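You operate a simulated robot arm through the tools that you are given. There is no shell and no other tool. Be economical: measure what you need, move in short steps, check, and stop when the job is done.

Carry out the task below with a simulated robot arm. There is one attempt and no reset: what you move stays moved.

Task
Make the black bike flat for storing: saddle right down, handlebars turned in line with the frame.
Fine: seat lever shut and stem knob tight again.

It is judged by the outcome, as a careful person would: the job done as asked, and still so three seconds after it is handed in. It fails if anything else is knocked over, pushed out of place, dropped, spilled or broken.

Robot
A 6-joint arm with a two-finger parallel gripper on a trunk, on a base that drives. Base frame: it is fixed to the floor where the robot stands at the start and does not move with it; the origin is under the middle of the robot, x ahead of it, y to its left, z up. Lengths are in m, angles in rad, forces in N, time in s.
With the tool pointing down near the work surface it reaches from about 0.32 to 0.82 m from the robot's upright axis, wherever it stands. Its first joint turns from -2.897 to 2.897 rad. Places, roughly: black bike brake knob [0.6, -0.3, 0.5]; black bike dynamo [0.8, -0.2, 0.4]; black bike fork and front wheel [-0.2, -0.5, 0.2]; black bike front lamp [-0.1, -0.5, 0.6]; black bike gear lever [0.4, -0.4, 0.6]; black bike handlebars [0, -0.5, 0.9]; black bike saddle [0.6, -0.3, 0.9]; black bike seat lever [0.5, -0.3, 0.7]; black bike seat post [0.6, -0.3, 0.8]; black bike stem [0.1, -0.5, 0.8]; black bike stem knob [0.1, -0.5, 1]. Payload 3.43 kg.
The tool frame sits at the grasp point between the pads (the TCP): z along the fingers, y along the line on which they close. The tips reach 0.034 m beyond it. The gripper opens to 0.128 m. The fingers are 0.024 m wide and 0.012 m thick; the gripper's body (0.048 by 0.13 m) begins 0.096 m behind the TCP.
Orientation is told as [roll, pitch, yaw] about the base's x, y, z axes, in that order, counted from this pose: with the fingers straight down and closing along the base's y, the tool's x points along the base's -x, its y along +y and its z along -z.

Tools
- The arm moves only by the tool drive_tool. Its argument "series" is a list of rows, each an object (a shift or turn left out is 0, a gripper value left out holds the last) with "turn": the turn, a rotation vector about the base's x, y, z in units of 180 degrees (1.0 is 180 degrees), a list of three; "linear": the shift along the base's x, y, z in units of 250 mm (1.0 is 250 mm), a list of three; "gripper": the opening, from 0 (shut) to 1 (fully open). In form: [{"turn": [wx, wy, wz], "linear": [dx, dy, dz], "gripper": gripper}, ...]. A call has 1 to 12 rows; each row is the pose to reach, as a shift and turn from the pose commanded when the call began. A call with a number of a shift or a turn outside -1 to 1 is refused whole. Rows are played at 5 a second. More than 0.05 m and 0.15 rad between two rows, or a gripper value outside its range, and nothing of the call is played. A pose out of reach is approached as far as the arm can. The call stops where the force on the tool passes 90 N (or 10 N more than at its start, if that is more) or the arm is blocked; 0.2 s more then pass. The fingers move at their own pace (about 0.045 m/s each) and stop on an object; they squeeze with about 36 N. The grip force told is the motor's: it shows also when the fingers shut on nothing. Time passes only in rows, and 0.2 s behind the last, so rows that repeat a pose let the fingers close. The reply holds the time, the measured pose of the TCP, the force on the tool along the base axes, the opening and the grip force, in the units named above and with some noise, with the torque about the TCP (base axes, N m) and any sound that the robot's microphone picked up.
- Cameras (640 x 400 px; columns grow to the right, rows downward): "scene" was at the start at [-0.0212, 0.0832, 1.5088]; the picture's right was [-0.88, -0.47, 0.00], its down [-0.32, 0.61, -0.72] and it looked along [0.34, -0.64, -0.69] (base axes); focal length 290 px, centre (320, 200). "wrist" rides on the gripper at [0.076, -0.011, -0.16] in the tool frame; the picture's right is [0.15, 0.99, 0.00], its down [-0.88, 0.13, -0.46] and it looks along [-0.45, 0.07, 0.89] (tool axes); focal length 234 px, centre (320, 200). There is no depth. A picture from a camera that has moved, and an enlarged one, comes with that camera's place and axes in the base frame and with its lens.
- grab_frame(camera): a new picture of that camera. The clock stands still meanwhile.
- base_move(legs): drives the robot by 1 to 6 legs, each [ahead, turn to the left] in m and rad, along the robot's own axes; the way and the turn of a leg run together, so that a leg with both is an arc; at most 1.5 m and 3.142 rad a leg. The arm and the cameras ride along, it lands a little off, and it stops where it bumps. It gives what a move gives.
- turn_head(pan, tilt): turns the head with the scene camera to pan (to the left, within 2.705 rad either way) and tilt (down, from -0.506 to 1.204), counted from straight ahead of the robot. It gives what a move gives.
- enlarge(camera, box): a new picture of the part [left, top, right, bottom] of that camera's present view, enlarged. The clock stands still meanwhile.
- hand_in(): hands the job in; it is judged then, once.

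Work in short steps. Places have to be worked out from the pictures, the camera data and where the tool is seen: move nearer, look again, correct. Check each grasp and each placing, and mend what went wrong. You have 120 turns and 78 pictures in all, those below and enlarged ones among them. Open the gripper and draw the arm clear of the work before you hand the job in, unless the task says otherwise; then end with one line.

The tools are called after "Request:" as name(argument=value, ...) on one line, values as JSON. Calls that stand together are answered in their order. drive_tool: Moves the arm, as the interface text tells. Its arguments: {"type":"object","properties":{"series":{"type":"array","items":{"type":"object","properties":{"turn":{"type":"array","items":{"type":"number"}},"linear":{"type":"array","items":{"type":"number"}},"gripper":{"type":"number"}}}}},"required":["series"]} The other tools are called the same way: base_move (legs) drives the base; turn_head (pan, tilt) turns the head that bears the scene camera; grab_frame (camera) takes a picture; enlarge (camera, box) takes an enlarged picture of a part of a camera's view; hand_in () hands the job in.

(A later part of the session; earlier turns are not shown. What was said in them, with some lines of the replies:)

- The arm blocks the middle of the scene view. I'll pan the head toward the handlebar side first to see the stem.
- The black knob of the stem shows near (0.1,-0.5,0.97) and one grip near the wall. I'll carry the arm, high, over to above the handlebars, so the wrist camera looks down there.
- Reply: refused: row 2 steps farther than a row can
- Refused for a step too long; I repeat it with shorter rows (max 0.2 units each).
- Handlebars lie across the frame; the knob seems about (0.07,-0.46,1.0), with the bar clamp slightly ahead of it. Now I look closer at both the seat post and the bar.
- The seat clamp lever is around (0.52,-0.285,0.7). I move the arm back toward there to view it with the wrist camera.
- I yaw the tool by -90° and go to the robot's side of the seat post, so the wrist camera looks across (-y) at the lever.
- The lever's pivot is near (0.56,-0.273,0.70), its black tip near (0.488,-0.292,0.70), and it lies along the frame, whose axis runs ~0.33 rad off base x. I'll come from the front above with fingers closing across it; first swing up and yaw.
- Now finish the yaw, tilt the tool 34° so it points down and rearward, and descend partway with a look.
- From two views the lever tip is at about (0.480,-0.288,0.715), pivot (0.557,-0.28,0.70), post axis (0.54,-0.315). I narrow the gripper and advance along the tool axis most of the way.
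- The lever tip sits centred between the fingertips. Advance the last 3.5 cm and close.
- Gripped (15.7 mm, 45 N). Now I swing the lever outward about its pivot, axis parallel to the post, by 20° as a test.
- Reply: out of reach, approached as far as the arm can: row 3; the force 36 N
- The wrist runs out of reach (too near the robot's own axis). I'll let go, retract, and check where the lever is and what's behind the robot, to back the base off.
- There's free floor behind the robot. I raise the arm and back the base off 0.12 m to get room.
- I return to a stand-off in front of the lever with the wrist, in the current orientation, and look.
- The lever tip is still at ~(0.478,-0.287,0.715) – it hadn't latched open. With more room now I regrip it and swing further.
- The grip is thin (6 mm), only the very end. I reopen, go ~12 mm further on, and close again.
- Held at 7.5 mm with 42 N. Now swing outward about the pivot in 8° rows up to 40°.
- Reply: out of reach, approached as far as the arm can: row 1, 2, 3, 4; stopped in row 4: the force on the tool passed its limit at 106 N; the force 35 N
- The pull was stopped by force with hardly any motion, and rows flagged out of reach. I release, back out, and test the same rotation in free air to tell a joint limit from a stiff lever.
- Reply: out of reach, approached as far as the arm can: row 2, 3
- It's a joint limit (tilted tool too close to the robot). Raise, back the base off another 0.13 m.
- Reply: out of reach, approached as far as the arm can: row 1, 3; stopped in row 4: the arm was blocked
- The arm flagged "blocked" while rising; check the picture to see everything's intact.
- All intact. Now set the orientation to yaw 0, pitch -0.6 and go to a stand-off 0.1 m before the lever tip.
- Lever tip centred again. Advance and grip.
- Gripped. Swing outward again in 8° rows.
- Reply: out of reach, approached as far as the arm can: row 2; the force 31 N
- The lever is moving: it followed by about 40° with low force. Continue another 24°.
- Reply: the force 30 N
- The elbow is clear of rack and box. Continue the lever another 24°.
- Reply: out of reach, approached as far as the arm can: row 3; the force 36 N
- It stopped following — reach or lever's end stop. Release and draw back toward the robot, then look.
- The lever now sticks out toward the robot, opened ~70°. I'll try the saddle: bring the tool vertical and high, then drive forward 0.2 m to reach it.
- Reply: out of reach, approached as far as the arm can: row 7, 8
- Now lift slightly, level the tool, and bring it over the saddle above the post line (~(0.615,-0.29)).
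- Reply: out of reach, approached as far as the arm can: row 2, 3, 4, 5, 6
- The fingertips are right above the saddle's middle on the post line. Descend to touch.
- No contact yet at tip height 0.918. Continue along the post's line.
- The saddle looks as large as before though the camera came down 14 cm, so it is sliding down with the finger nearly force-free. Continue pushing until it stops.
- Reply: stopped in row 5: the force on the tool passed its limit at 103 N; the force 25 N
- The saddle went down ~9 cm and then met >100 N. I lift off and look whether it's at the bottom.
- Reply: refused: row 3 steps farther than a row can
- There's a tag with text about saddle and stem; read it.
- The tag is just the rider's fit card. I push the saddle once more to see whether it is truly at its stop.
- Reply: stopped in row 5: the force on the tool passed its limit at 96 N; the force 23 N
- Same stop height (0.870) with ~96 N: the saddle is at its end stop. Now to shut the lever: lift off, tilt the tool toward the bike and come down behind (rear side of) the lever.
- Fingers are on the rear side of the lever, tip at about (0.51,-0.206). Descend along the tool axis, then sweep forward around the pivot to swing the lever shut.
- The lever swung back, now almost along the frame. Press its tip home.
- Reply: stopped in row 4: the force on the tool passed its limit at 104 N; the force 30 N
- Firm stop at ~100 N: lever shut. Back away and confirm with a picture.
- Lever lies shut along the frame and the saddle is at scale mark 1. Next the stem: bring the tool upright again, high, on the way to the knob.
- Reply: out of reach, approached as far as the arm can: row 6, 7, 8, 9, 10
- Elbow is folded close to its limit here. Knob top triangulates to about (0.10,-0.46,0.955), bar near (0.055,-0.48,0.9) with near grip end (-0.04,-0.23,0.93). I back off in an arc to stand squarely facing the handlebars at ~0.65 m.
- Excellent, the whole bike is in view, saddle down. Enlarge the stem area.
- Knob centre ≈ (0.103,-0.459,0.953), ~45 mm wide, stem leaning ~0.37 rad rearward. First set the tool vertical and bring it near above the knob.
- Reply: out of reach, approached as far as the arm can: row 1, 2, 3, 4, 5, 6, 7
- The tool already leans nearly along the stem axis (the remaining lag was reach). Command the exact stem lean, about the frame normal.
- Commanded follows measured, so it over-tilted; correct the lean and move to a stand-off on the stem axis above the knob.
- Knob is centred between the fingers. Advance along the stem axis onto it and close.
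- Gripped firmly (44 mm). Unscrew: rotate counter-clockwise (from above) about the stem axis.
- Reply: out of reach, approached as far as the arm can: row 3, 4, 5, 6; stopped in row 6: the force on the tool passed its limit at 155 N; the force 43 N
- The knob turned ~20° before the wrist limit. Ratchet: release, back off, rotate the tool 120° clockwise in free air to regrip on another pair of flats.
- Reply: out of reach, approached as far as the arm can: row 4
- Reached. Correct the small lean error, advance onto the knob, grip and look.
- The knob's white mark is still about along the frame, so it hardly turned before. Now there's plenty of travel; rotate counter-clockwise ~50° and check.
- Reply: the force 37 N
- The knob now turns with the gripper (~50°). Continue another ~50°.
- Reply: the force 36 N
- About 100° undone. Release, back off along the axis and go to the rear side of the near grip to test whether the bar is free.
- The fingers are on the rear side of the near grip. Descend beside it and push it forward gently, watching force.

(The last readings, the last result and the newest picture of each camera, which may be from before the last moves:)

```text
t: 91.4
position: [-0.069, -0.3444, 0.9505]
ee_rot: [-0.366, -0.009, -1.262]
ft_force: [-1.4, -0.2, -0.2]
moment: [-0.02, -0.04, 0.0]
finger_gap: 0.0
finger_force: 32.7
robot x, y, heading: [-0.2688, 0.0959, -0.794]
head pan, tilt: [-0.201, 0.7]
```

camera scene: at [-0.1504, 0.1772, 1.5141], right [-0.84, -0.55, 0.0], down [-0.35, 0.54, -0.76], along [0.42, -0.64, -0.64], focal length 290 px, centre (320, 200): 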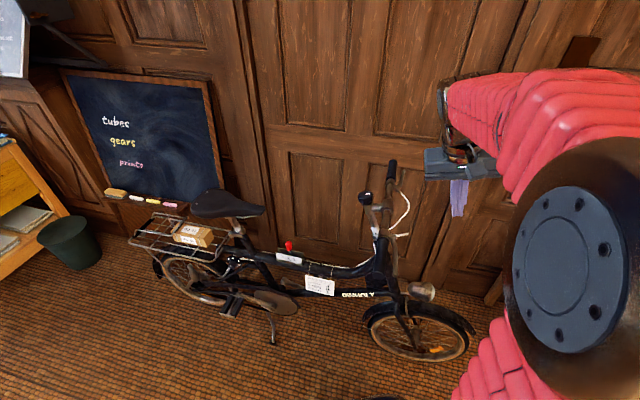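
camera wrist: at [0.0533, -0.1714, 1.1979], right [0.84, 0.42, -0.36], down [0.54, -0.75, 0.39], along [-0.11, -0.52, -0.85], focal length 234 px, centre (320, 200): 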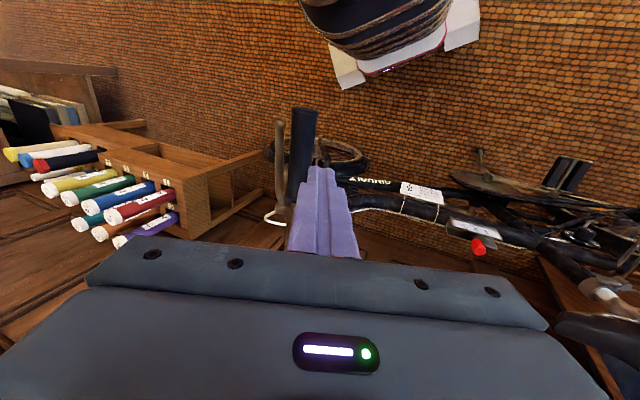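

The bar gave way without force; look at the scene to see it turned (and the wheel stayed).

Request:
grab_frame(camera="scene")

```text
13 pictures are left
camera scene: at [-0.1502, 0.177, 1.5141], right [-0.84, -0.55, 0.0], down [-0.35, 0.54, -0.76], along [0.42, -0.64, -0.64], focal length 290 px, centre (320, 200)
```

scene: 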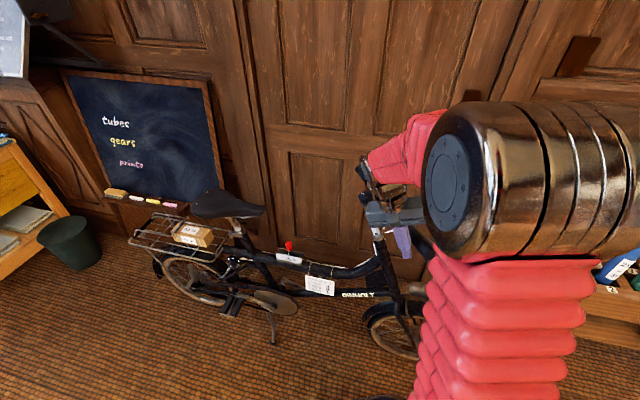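

The bar is swinging with the fingers. Continue the arc to ~80°.

Request:
drive_tool(series=[{"linear": [-0.06, -0.111, 0.042]}, {"linear": [-0.105, -0.239, 0.074]}, {"linear": [-0.128, -0.375, 0.1]}, {"linear": [-0.127, -0.514, 0.117]}, {"linear": [-0.105, -0.652, 0.126]}])

Request:
grab_frame(camera="wrist")

```text
t: 92.6
position: [-0.0938, -0.5059, 0.9812]
ee_rot: [-0.366, -0.01, -1.263]
ft_force: [0.7, 0.0, 0.4]
moment: [0.02, -0.03, 0.01]
finger_gap: 0.0
finger_force: 33.1
robot x, y, heading: [-0.2675, 0.096, -0.793]
head pan, tilt: [-0.201, 0.7]
```

```text
12 pictures are left
camera wrist: at [-0.0734, -0.419, 1.1348], right [0.84, 0.42, -0.36], down [0.54, -0.75, 0.39], along [-0.11, -0.52, -0.85], focal length 234 px, centre (320, 200)
```

wrist: 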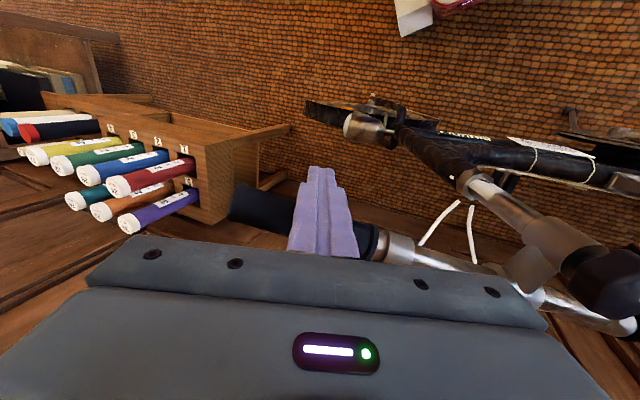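

Bar angle now ≈0.15 rad versus frame axis ≈0.31, i.e. ~10° to go. Push to 90°.

Request:
drive_tool(series=[{"linear": [0.018, -0.07, 0.002]}, {"linear": [0.04, -0.138, 0.003]}])

Request:
drive_tool(series=[{"linear": [-0.02, 0.06, 0.02]}, {"linear": [0.0, 0.12, 0.18]}, {"linear": [0.0, 0.16, 0.36]}, {"linear": [0.05, 0.2, 0.54]}, {"linear": [0.1, 0.26, 0.7]}])

Request:
grab_frame(camera="wrist")

```text
t: 93.2
position: [-0.0848, -0.5413, 0.9823]
ee_rot: [-0.368, -0.011, -1.265]
ft_force: [0.2, 0.4, 0.0]
moment: [0.0, 0.0, 0.03]
finger_gap: 0.0
finger_force: 33.2
robot x, y, heading: [-0.2693, 0.0953, -0.79]
head pan, tilt: [-0.201, 0.7]
```

```text
t: 94.4
position: [-0.0586, -0.4752, 1.1594]
ee_rot: [-0.368, -0.01, -1.262]
ft_force: [-0.2, -0.1, -0.7]
moment: [-0.01, 0.04, -0.02]
finger_gap: 0.0
finger_force: 32.8
robot x, y, heading: [-0.268, 0.0947, -0.796]
head pan, tilt: [-0.201, 0.7]
```

```text
11 pictures are left
camera wrist: at [-0.0371, -0.3876, 1.3122], right [0.84, 0.42, -0.36], down [0.54, -0.75, 0.39], along [-0.11, -0.52, -0.85], focal length 234 px, centre (320, 200)
```

wrist: 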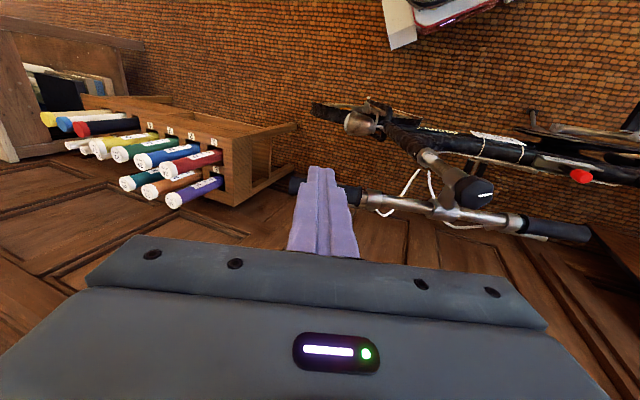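

Bar measures ~0.27 rad against ~0.31 for the frame, nearly in line. Take a scene close-up to triangulate more exactly.

Request:
enlarge(camera="scene", box=[310, 120, 450, 260])

```text
2.86 times, centred on (380, 190) of scene
camera zoom: at [-0.15, 0.1769, 1.5141], right [-0.84, -0.55, 0.0], down [-0.35, 0.54, -0.76], along [0.42, -0.64, -0.64], focal length 827 px, centre (149, 229)
```

zoom: 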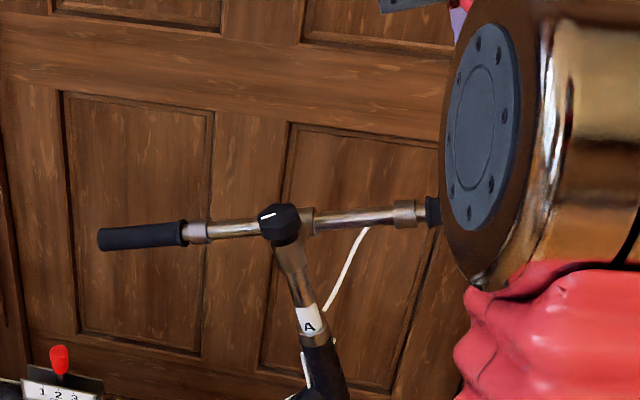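

Triangulated bar line angle is 0.304 rad: in line with the frame (≈0.31). Now retighten: open, align to the knob flats, stand off above it.

Request:
drive_tool(series=[{"linear": [0.17, 0.02, 0.0], "turn": [-0.0142, -0.0049, -0.0387], "gripper": 0.58}, {"linear": [0.34, 0.04, -0.04], "turn": [-0.0285, -0.0098, -0.0775]}, {"linear": [0.51, 0.06, -0.1], "turn": [-0.0427, -0.0146, -0.1162]}, {"linear": [0.66, 0.09, -0.2], "turn": [-0.057, -0.0195, -0.155]}, {"linear": [0.76, 0.108, -0.34], "turn": [-0.057, -0.0195, -0.155]}, {"linear": [0.784, 0.112, -0.454], "turn": [-0.057, -0.0195, -0.155]}])

Request:
enlarge(camera="wrist", box=[240, 80, 400, 260])

```text
t: 95.8
position: [0.1374, -0.448, 1.0433]
ee_rot: [-0.316, -0.191, -1.757]
ft_force: [-0.1, -0.1, 0.7]
moment: [-0.03, 0.01, 0.01]
finger_gap: 0.0743
finger_force: 0.0
robot x, y, heading: [-0.2691, 0.0996, -0.796]
head pan, tilt: [-0.201, 0.7]
```

```text
2.22 times, centred on (320, 170) of wrist
camera zoom: at [0.1949, -0.3518, 1.1822], right [0.94, -0.09, -0.33], down [0.12, -0.83, 0.55], along [-0.32, -0.56, -0.77], focal length 520 px, centre (320, 267)
```

zoom: 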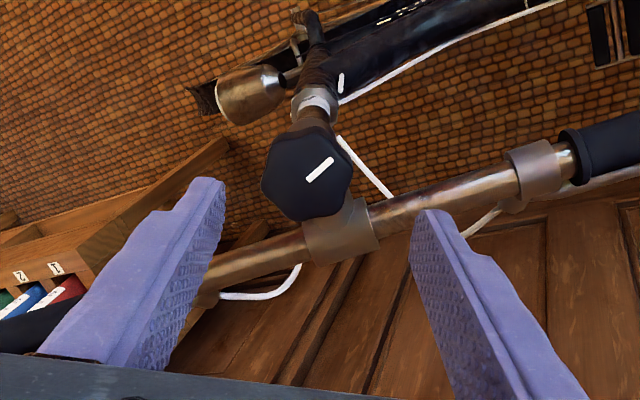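

Bar looks parallel to the frame, knob centred with flats aligned to fingers. Advance and grip.

Request:
drive_tool(series=[{"linear": [-0.04, -0.012, -0.1]}, {"linear": [-0.082, -0.024, -0.2]}, {"linear": [-0.122, -0.034, -0.28]}, {"linear": [-0.122, -0.034, -0.28], "gripper": 0}, {"linear": [-0.122, -0.034, -0.28]}, {"linear": [-0.122, -0.034, -0.28]}])

Request:
drive_tool(series=[{"turn": [-0.0152, -0.0052, -0.0415]}, {"turn": [-0.0304, -0.0104, -0.083]}, {"turn": [-0.0456, -0.0156, -0.1245]}, {"turn": [-0.0608, -0.0208, -0.166]}, {"turn": [-0.076, -0.026, -0.2075]}, {"turn": [-0.0912, -0.0312, -0.249]}])

Request:
enlarge(camera="scene", box=[310, 120, 450, 260])

```text
t: 97.2
position: [0.1067, -0.4559, 0.9742]
ee_rot: [-0.317, -0.19, -1.756]
ft_force: [-10.6, 3.7, 0.9]
moment: [-0.21, -0.29, 0.11]
finger_gap: 0.044
finger_force: 36.5
robot x, y, heading: [-0.2648, 0.0993, -0.796]
head pan, tilt: [-0.201, 0.7]
```

```text
t: 98.6
position: [0.1052, -0.4562, 0.9734]
ee_rot: [-0.067, -0.366, -2.616]
ft_force: [-12.8, 2.3, 3.4]
moment: [0.61, 0.14, -0.22]
finger_gap: 0.0436
finger_force: 44.5
robot x, y, heading: [-0.271, 0.0975, -0.797]
head pan, tilt: [-0.201, 0.7]
```

```text
2.86 times, centred on (380, 190) of scene
camera zoom: at [-0.1505, 0.1771, 1.5141], right [-0.84, -0.55, 0.0], down [-0.35, 0.54, -0.76], along [0.42, -0.64, -0.64], focal length 827 px, centre (149, 229)
```

zoom: 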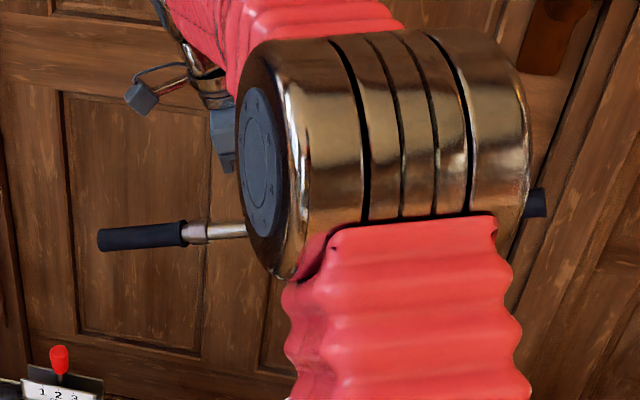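

The bar stayed put (rear grip end at the same pixel) while the knob turned ~50° clockwise. Continue until it resists.

Request:
drive_tool(series=[{"turn": [-0.0152, -0.0052, -0.0415]}, {"turn": [-0.0304, -0.0104, -0.083]}, {"turn": [-0.0456, -0.0156, -0.1245]}, {"turn": [-0.0608, -0.0208, -0.166]}, {"turn": [-0.076, -0.026, -0.2075]}, {"turn": [-0.0912, -0.0312, -0.249]}, {"turn": [-0.1064, -0.0364, -0.2905]}])

Request:
enlarge(camera="wrist", box=[240, 80, 400, 260])

```text
t: 100.2
position: [0.1056, -0.457, 0.9742]
ee_rot: [0.275, -0.258, 2.639]
ft_force: [-5.4, -13.2, 4.3]
moment: [0.76, 0.52, -0.24]
finger_gap: 0.0439
finger_force: 44.7
robot x, y, heading: [-0.2667, 0.0979, -0.793]
head pan, tilt: [-0.201, 0.7]
```

```text
2.22 times, centred on (320, 170) of wrist
camera zoom: at [0.2298, -0.463, 1.1009], right [-0.27, -0.94, 0.22], down [-0.64, 0.35, 0.68], along [-0.72, 0.04, -0.7], focal length 520 px, centre (320, 267)
```

zoom: 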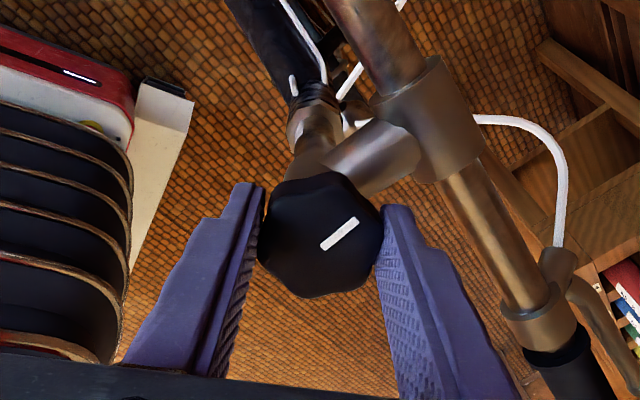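

The mark again points at the bar clamp, as at the start. Turn a bit more to feel whether it's tight.

Request:
drive_tool(series=[{"turn": [-0.0102, -0.0035, -0.028]}, {"turn": [-0.0204, -0.007, -0.056]}, {"turn": [-0.0304, -0.0104, -0.083]}, {"turn": [-0.0304, -0.0104, -0.083]}])

Request:
enlarge(camera="wrist", box=[240, 80, 400, 260])

```text
t: 101.2
position: [0.106, -0.4576, 0.9732]
ee_rot: [0.331, -0.174, 2.368]
ft_force: [-7.7, -20.7, 2.2]
moment: [0.22, -0.4, 0.19]
finger_gap: 0.0439
finger_force: 45.0
robot x, y, heading: [-0.2675, 0.0994, -0.799]
head pan, tilt: [-0.201, 0.7]
```

```text
2.22 times, centred on (320, 170) of wrist
camera zoom: at [0.2213, -0.4822, 1.1064], right [-0.51, -0.81, 0.29], down [-0.54, 0.57, 0.62], along [-0.67, 0.16, -0.73], focal length 520 px, centre (320, 267)
```

zoom: 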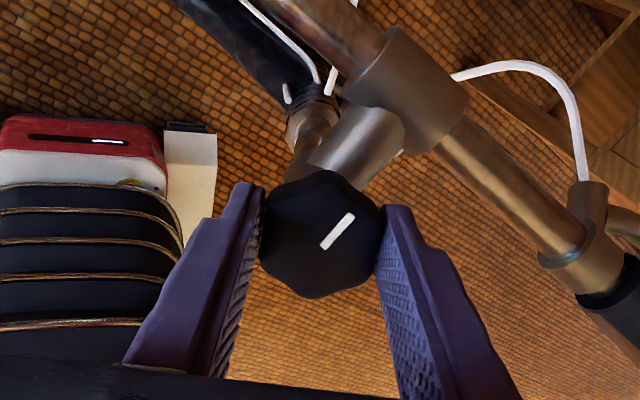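

The knob lagged behind the gripper, a sign of resistance. One more small turn to confirm it slips (fully tight).

Request:
drive_tool(series=[{"turn": [-0.0152, -0.0052, -0.0415]}, {"turn": [-0.0304, -0.0104, -0.083]}, {"turn": [-0.0304, -0.0104, -0.083]}])

Request:
enlarge(camera="wrist", box=[240, 80, 400, 260])

```text
t: 102.0
position: [0.1058, -0.457, 0.9737]
ee_rot: [0.364, -0.08, 2.102]
ft_force: [-13.8, -17.7, 6.6]
moment: [0.6, -0.14, 0.23]
finger_gap: 0.0442
finger_force: 44.6
robot x, y, heading: [-0.2671, 0.0959, -0.794]
head pan, tilt: [-0.201, 0.7]
```

```text
2.22 times, centred on (320, 170) of wrist
camera zoom: at [0.2078, -0.4977, 1.1132], right [-0.71, -0.62, 0.34], down [-0.39, 0.74, 0.54], along [-0.59, 0.25, -0.77], focal length 520 px, centre (320, 267)
```

zoom: 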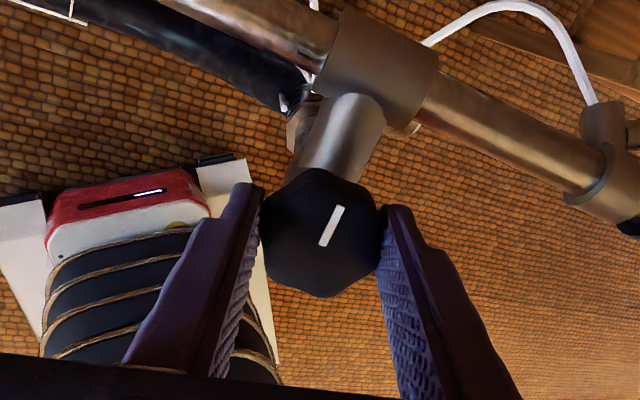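

The gripper slips on the knob, mark fixed pointing at the clamp: tight. Release, back off up and away, then check.

Request:
drive_tool(series=[{"gripper": 0.65}, {"gripper": 0.65}, {"linear": [0.041, 0.014, 0.112]}, {"linear": [0.096, 0.033, 0.261]}, {"linear": [0.096, 0.033, 0.44]}, {"linear": [0.096, 0.033, 0.62]}, {"linear": [0.06, 0.15, 0.74]}, {"linear": [0.02, 0.3, 0.8]}, {"linear": [-0.03, 0.46, 0.8]}])

Request:
turn_head(pan=-0.3, tilt=0.7)

Request:
grab_frame(camera="scene")

```text
t: 104.0
position: [0.0994, -0.3407, 1.1738]
ee_rot: [0.367, -0.083, 2.102]
ft_force: [-0.1, -0.4, -0.6]
moment: [0.02, 0.03, -0.01]
finger_gap: 0.0834
finger_force: 0.0
robot x, y, heading: [-0.266, 0.0947, -0.797]
head pan, tilt: [-0.201, 0.7]
```

```text
t: 104.7
position: [0.0994, -0.3423, 1.1747]
ee_rot: [0.364, -0.082, 2.105]
ft_force: [1.0, 1.0, -0.4]
moment: [0.01, 0.0, 0.0]
finger_gap: 0.0833
finger_force: 0.1
robot x, y, heading: [-0.2693, 0.0962, -0.796]
head pan, tilt: [-0.3, 0.7]
```

```text
4 pictures are left
camera scene: at [-0.1574, 0.1728, 1.5141], right [-0.89, -0.46, 0.0], down [-0.3, 0.57, -0.76], along [0.35, -0.68, -0.64], focal length 290 px, centre (320, 200)
```

scene: 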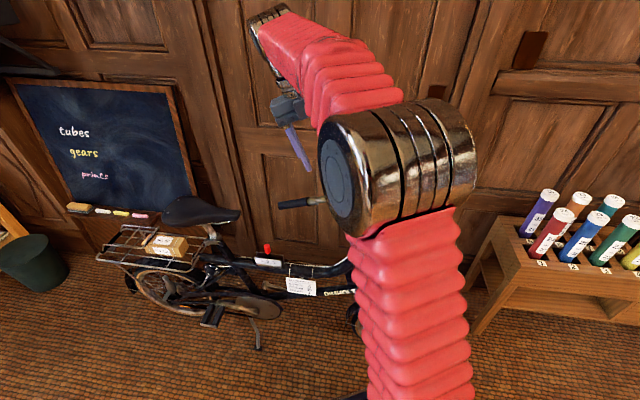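

Drive back 0.2 m (floor is free there) to draw clear, then a final check.

Request:
base_move(legs=[[-0.2, 0]])

Request:
turn_head(pan=-0.05, tilt=0.65)

Request:
grab_frame(camera="scene")

```text
t: 106.6
position: [-0.0422, -0.1976, 1.175]
ee_rot: [0.364, -0.082, 2.105]
ft_force: [0.5, 0.4, 0.7]
moment: [0.02, -0.02, -0.02]
finger_gap: 0.0832
finger_force: 0.1
robot x, y, heading: [-0.4095, 0.2397, -0.795]
head pan, tilt: [-0.3, 0.7]
```

```text
t: 107.3
position: [-0.042, -0.1986, 1.1739]
ee_rot: [0.366, -0.082, 2.105]
ft_force: [-0.4, -0.3, -0.1]
moment: [-0.04, 0.01, 0.0]
finger_gap: 0.0834
finger_force: 0.0
robot x, y, heading: [-0.4066, 0.2357, -0.795]
head pan, tilt: [-0.051, 0.649]
```

```text
3 pictures are left
camera scene: at [-0.2797, 0.3266, 1.5184], right [-0.75, -0.66, 0.0], down [-0.4, 0.45, -0.8], along [0.53, -0.6, -0.6], focal length 290 px, centre (320, 200)
```

scene: 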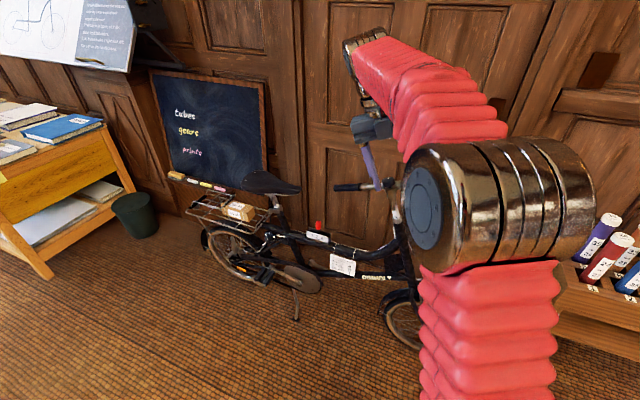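

Zoom on the saddle and lever for a final check.

Request:
enlarge(camera="scene", box=[220, 160, 400, 270])

```text
3.56 times, centred on (310, 215) of scene
camera zoom: at [-0.2797, 0.3266, 1.5184], right [-0.75, -0.66, 0.0], down [-0.4, 0.45, -0.8], along [0.53, -0.6, -0.6], focal length 1029 px, centre (356, 147)
```

zoom: 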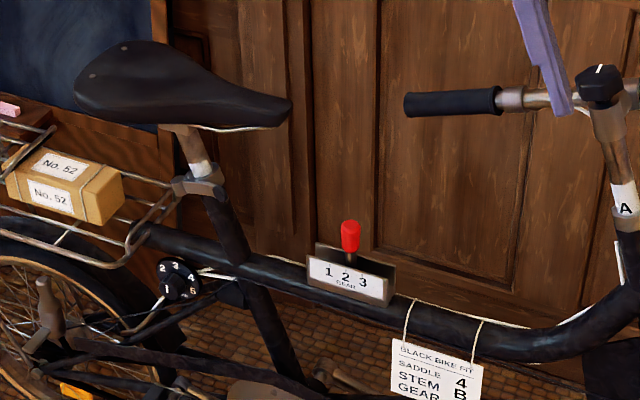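

Saddle is at its lower stop, lever shut, bars in line with the frame and knob tight; the box, gear lever and other parts look untouched and the gripper is clear. Handing in.

Request:
hand_in()

```text
The job is handed in.
```

The black bike is flat for storing: the saddle is pushed down to a firm stop, the handlebars are in line with the frame to within a few degrees, the seat lever is shut and the stem knob is tight; about 4 cm of seat post still shows above the collar.
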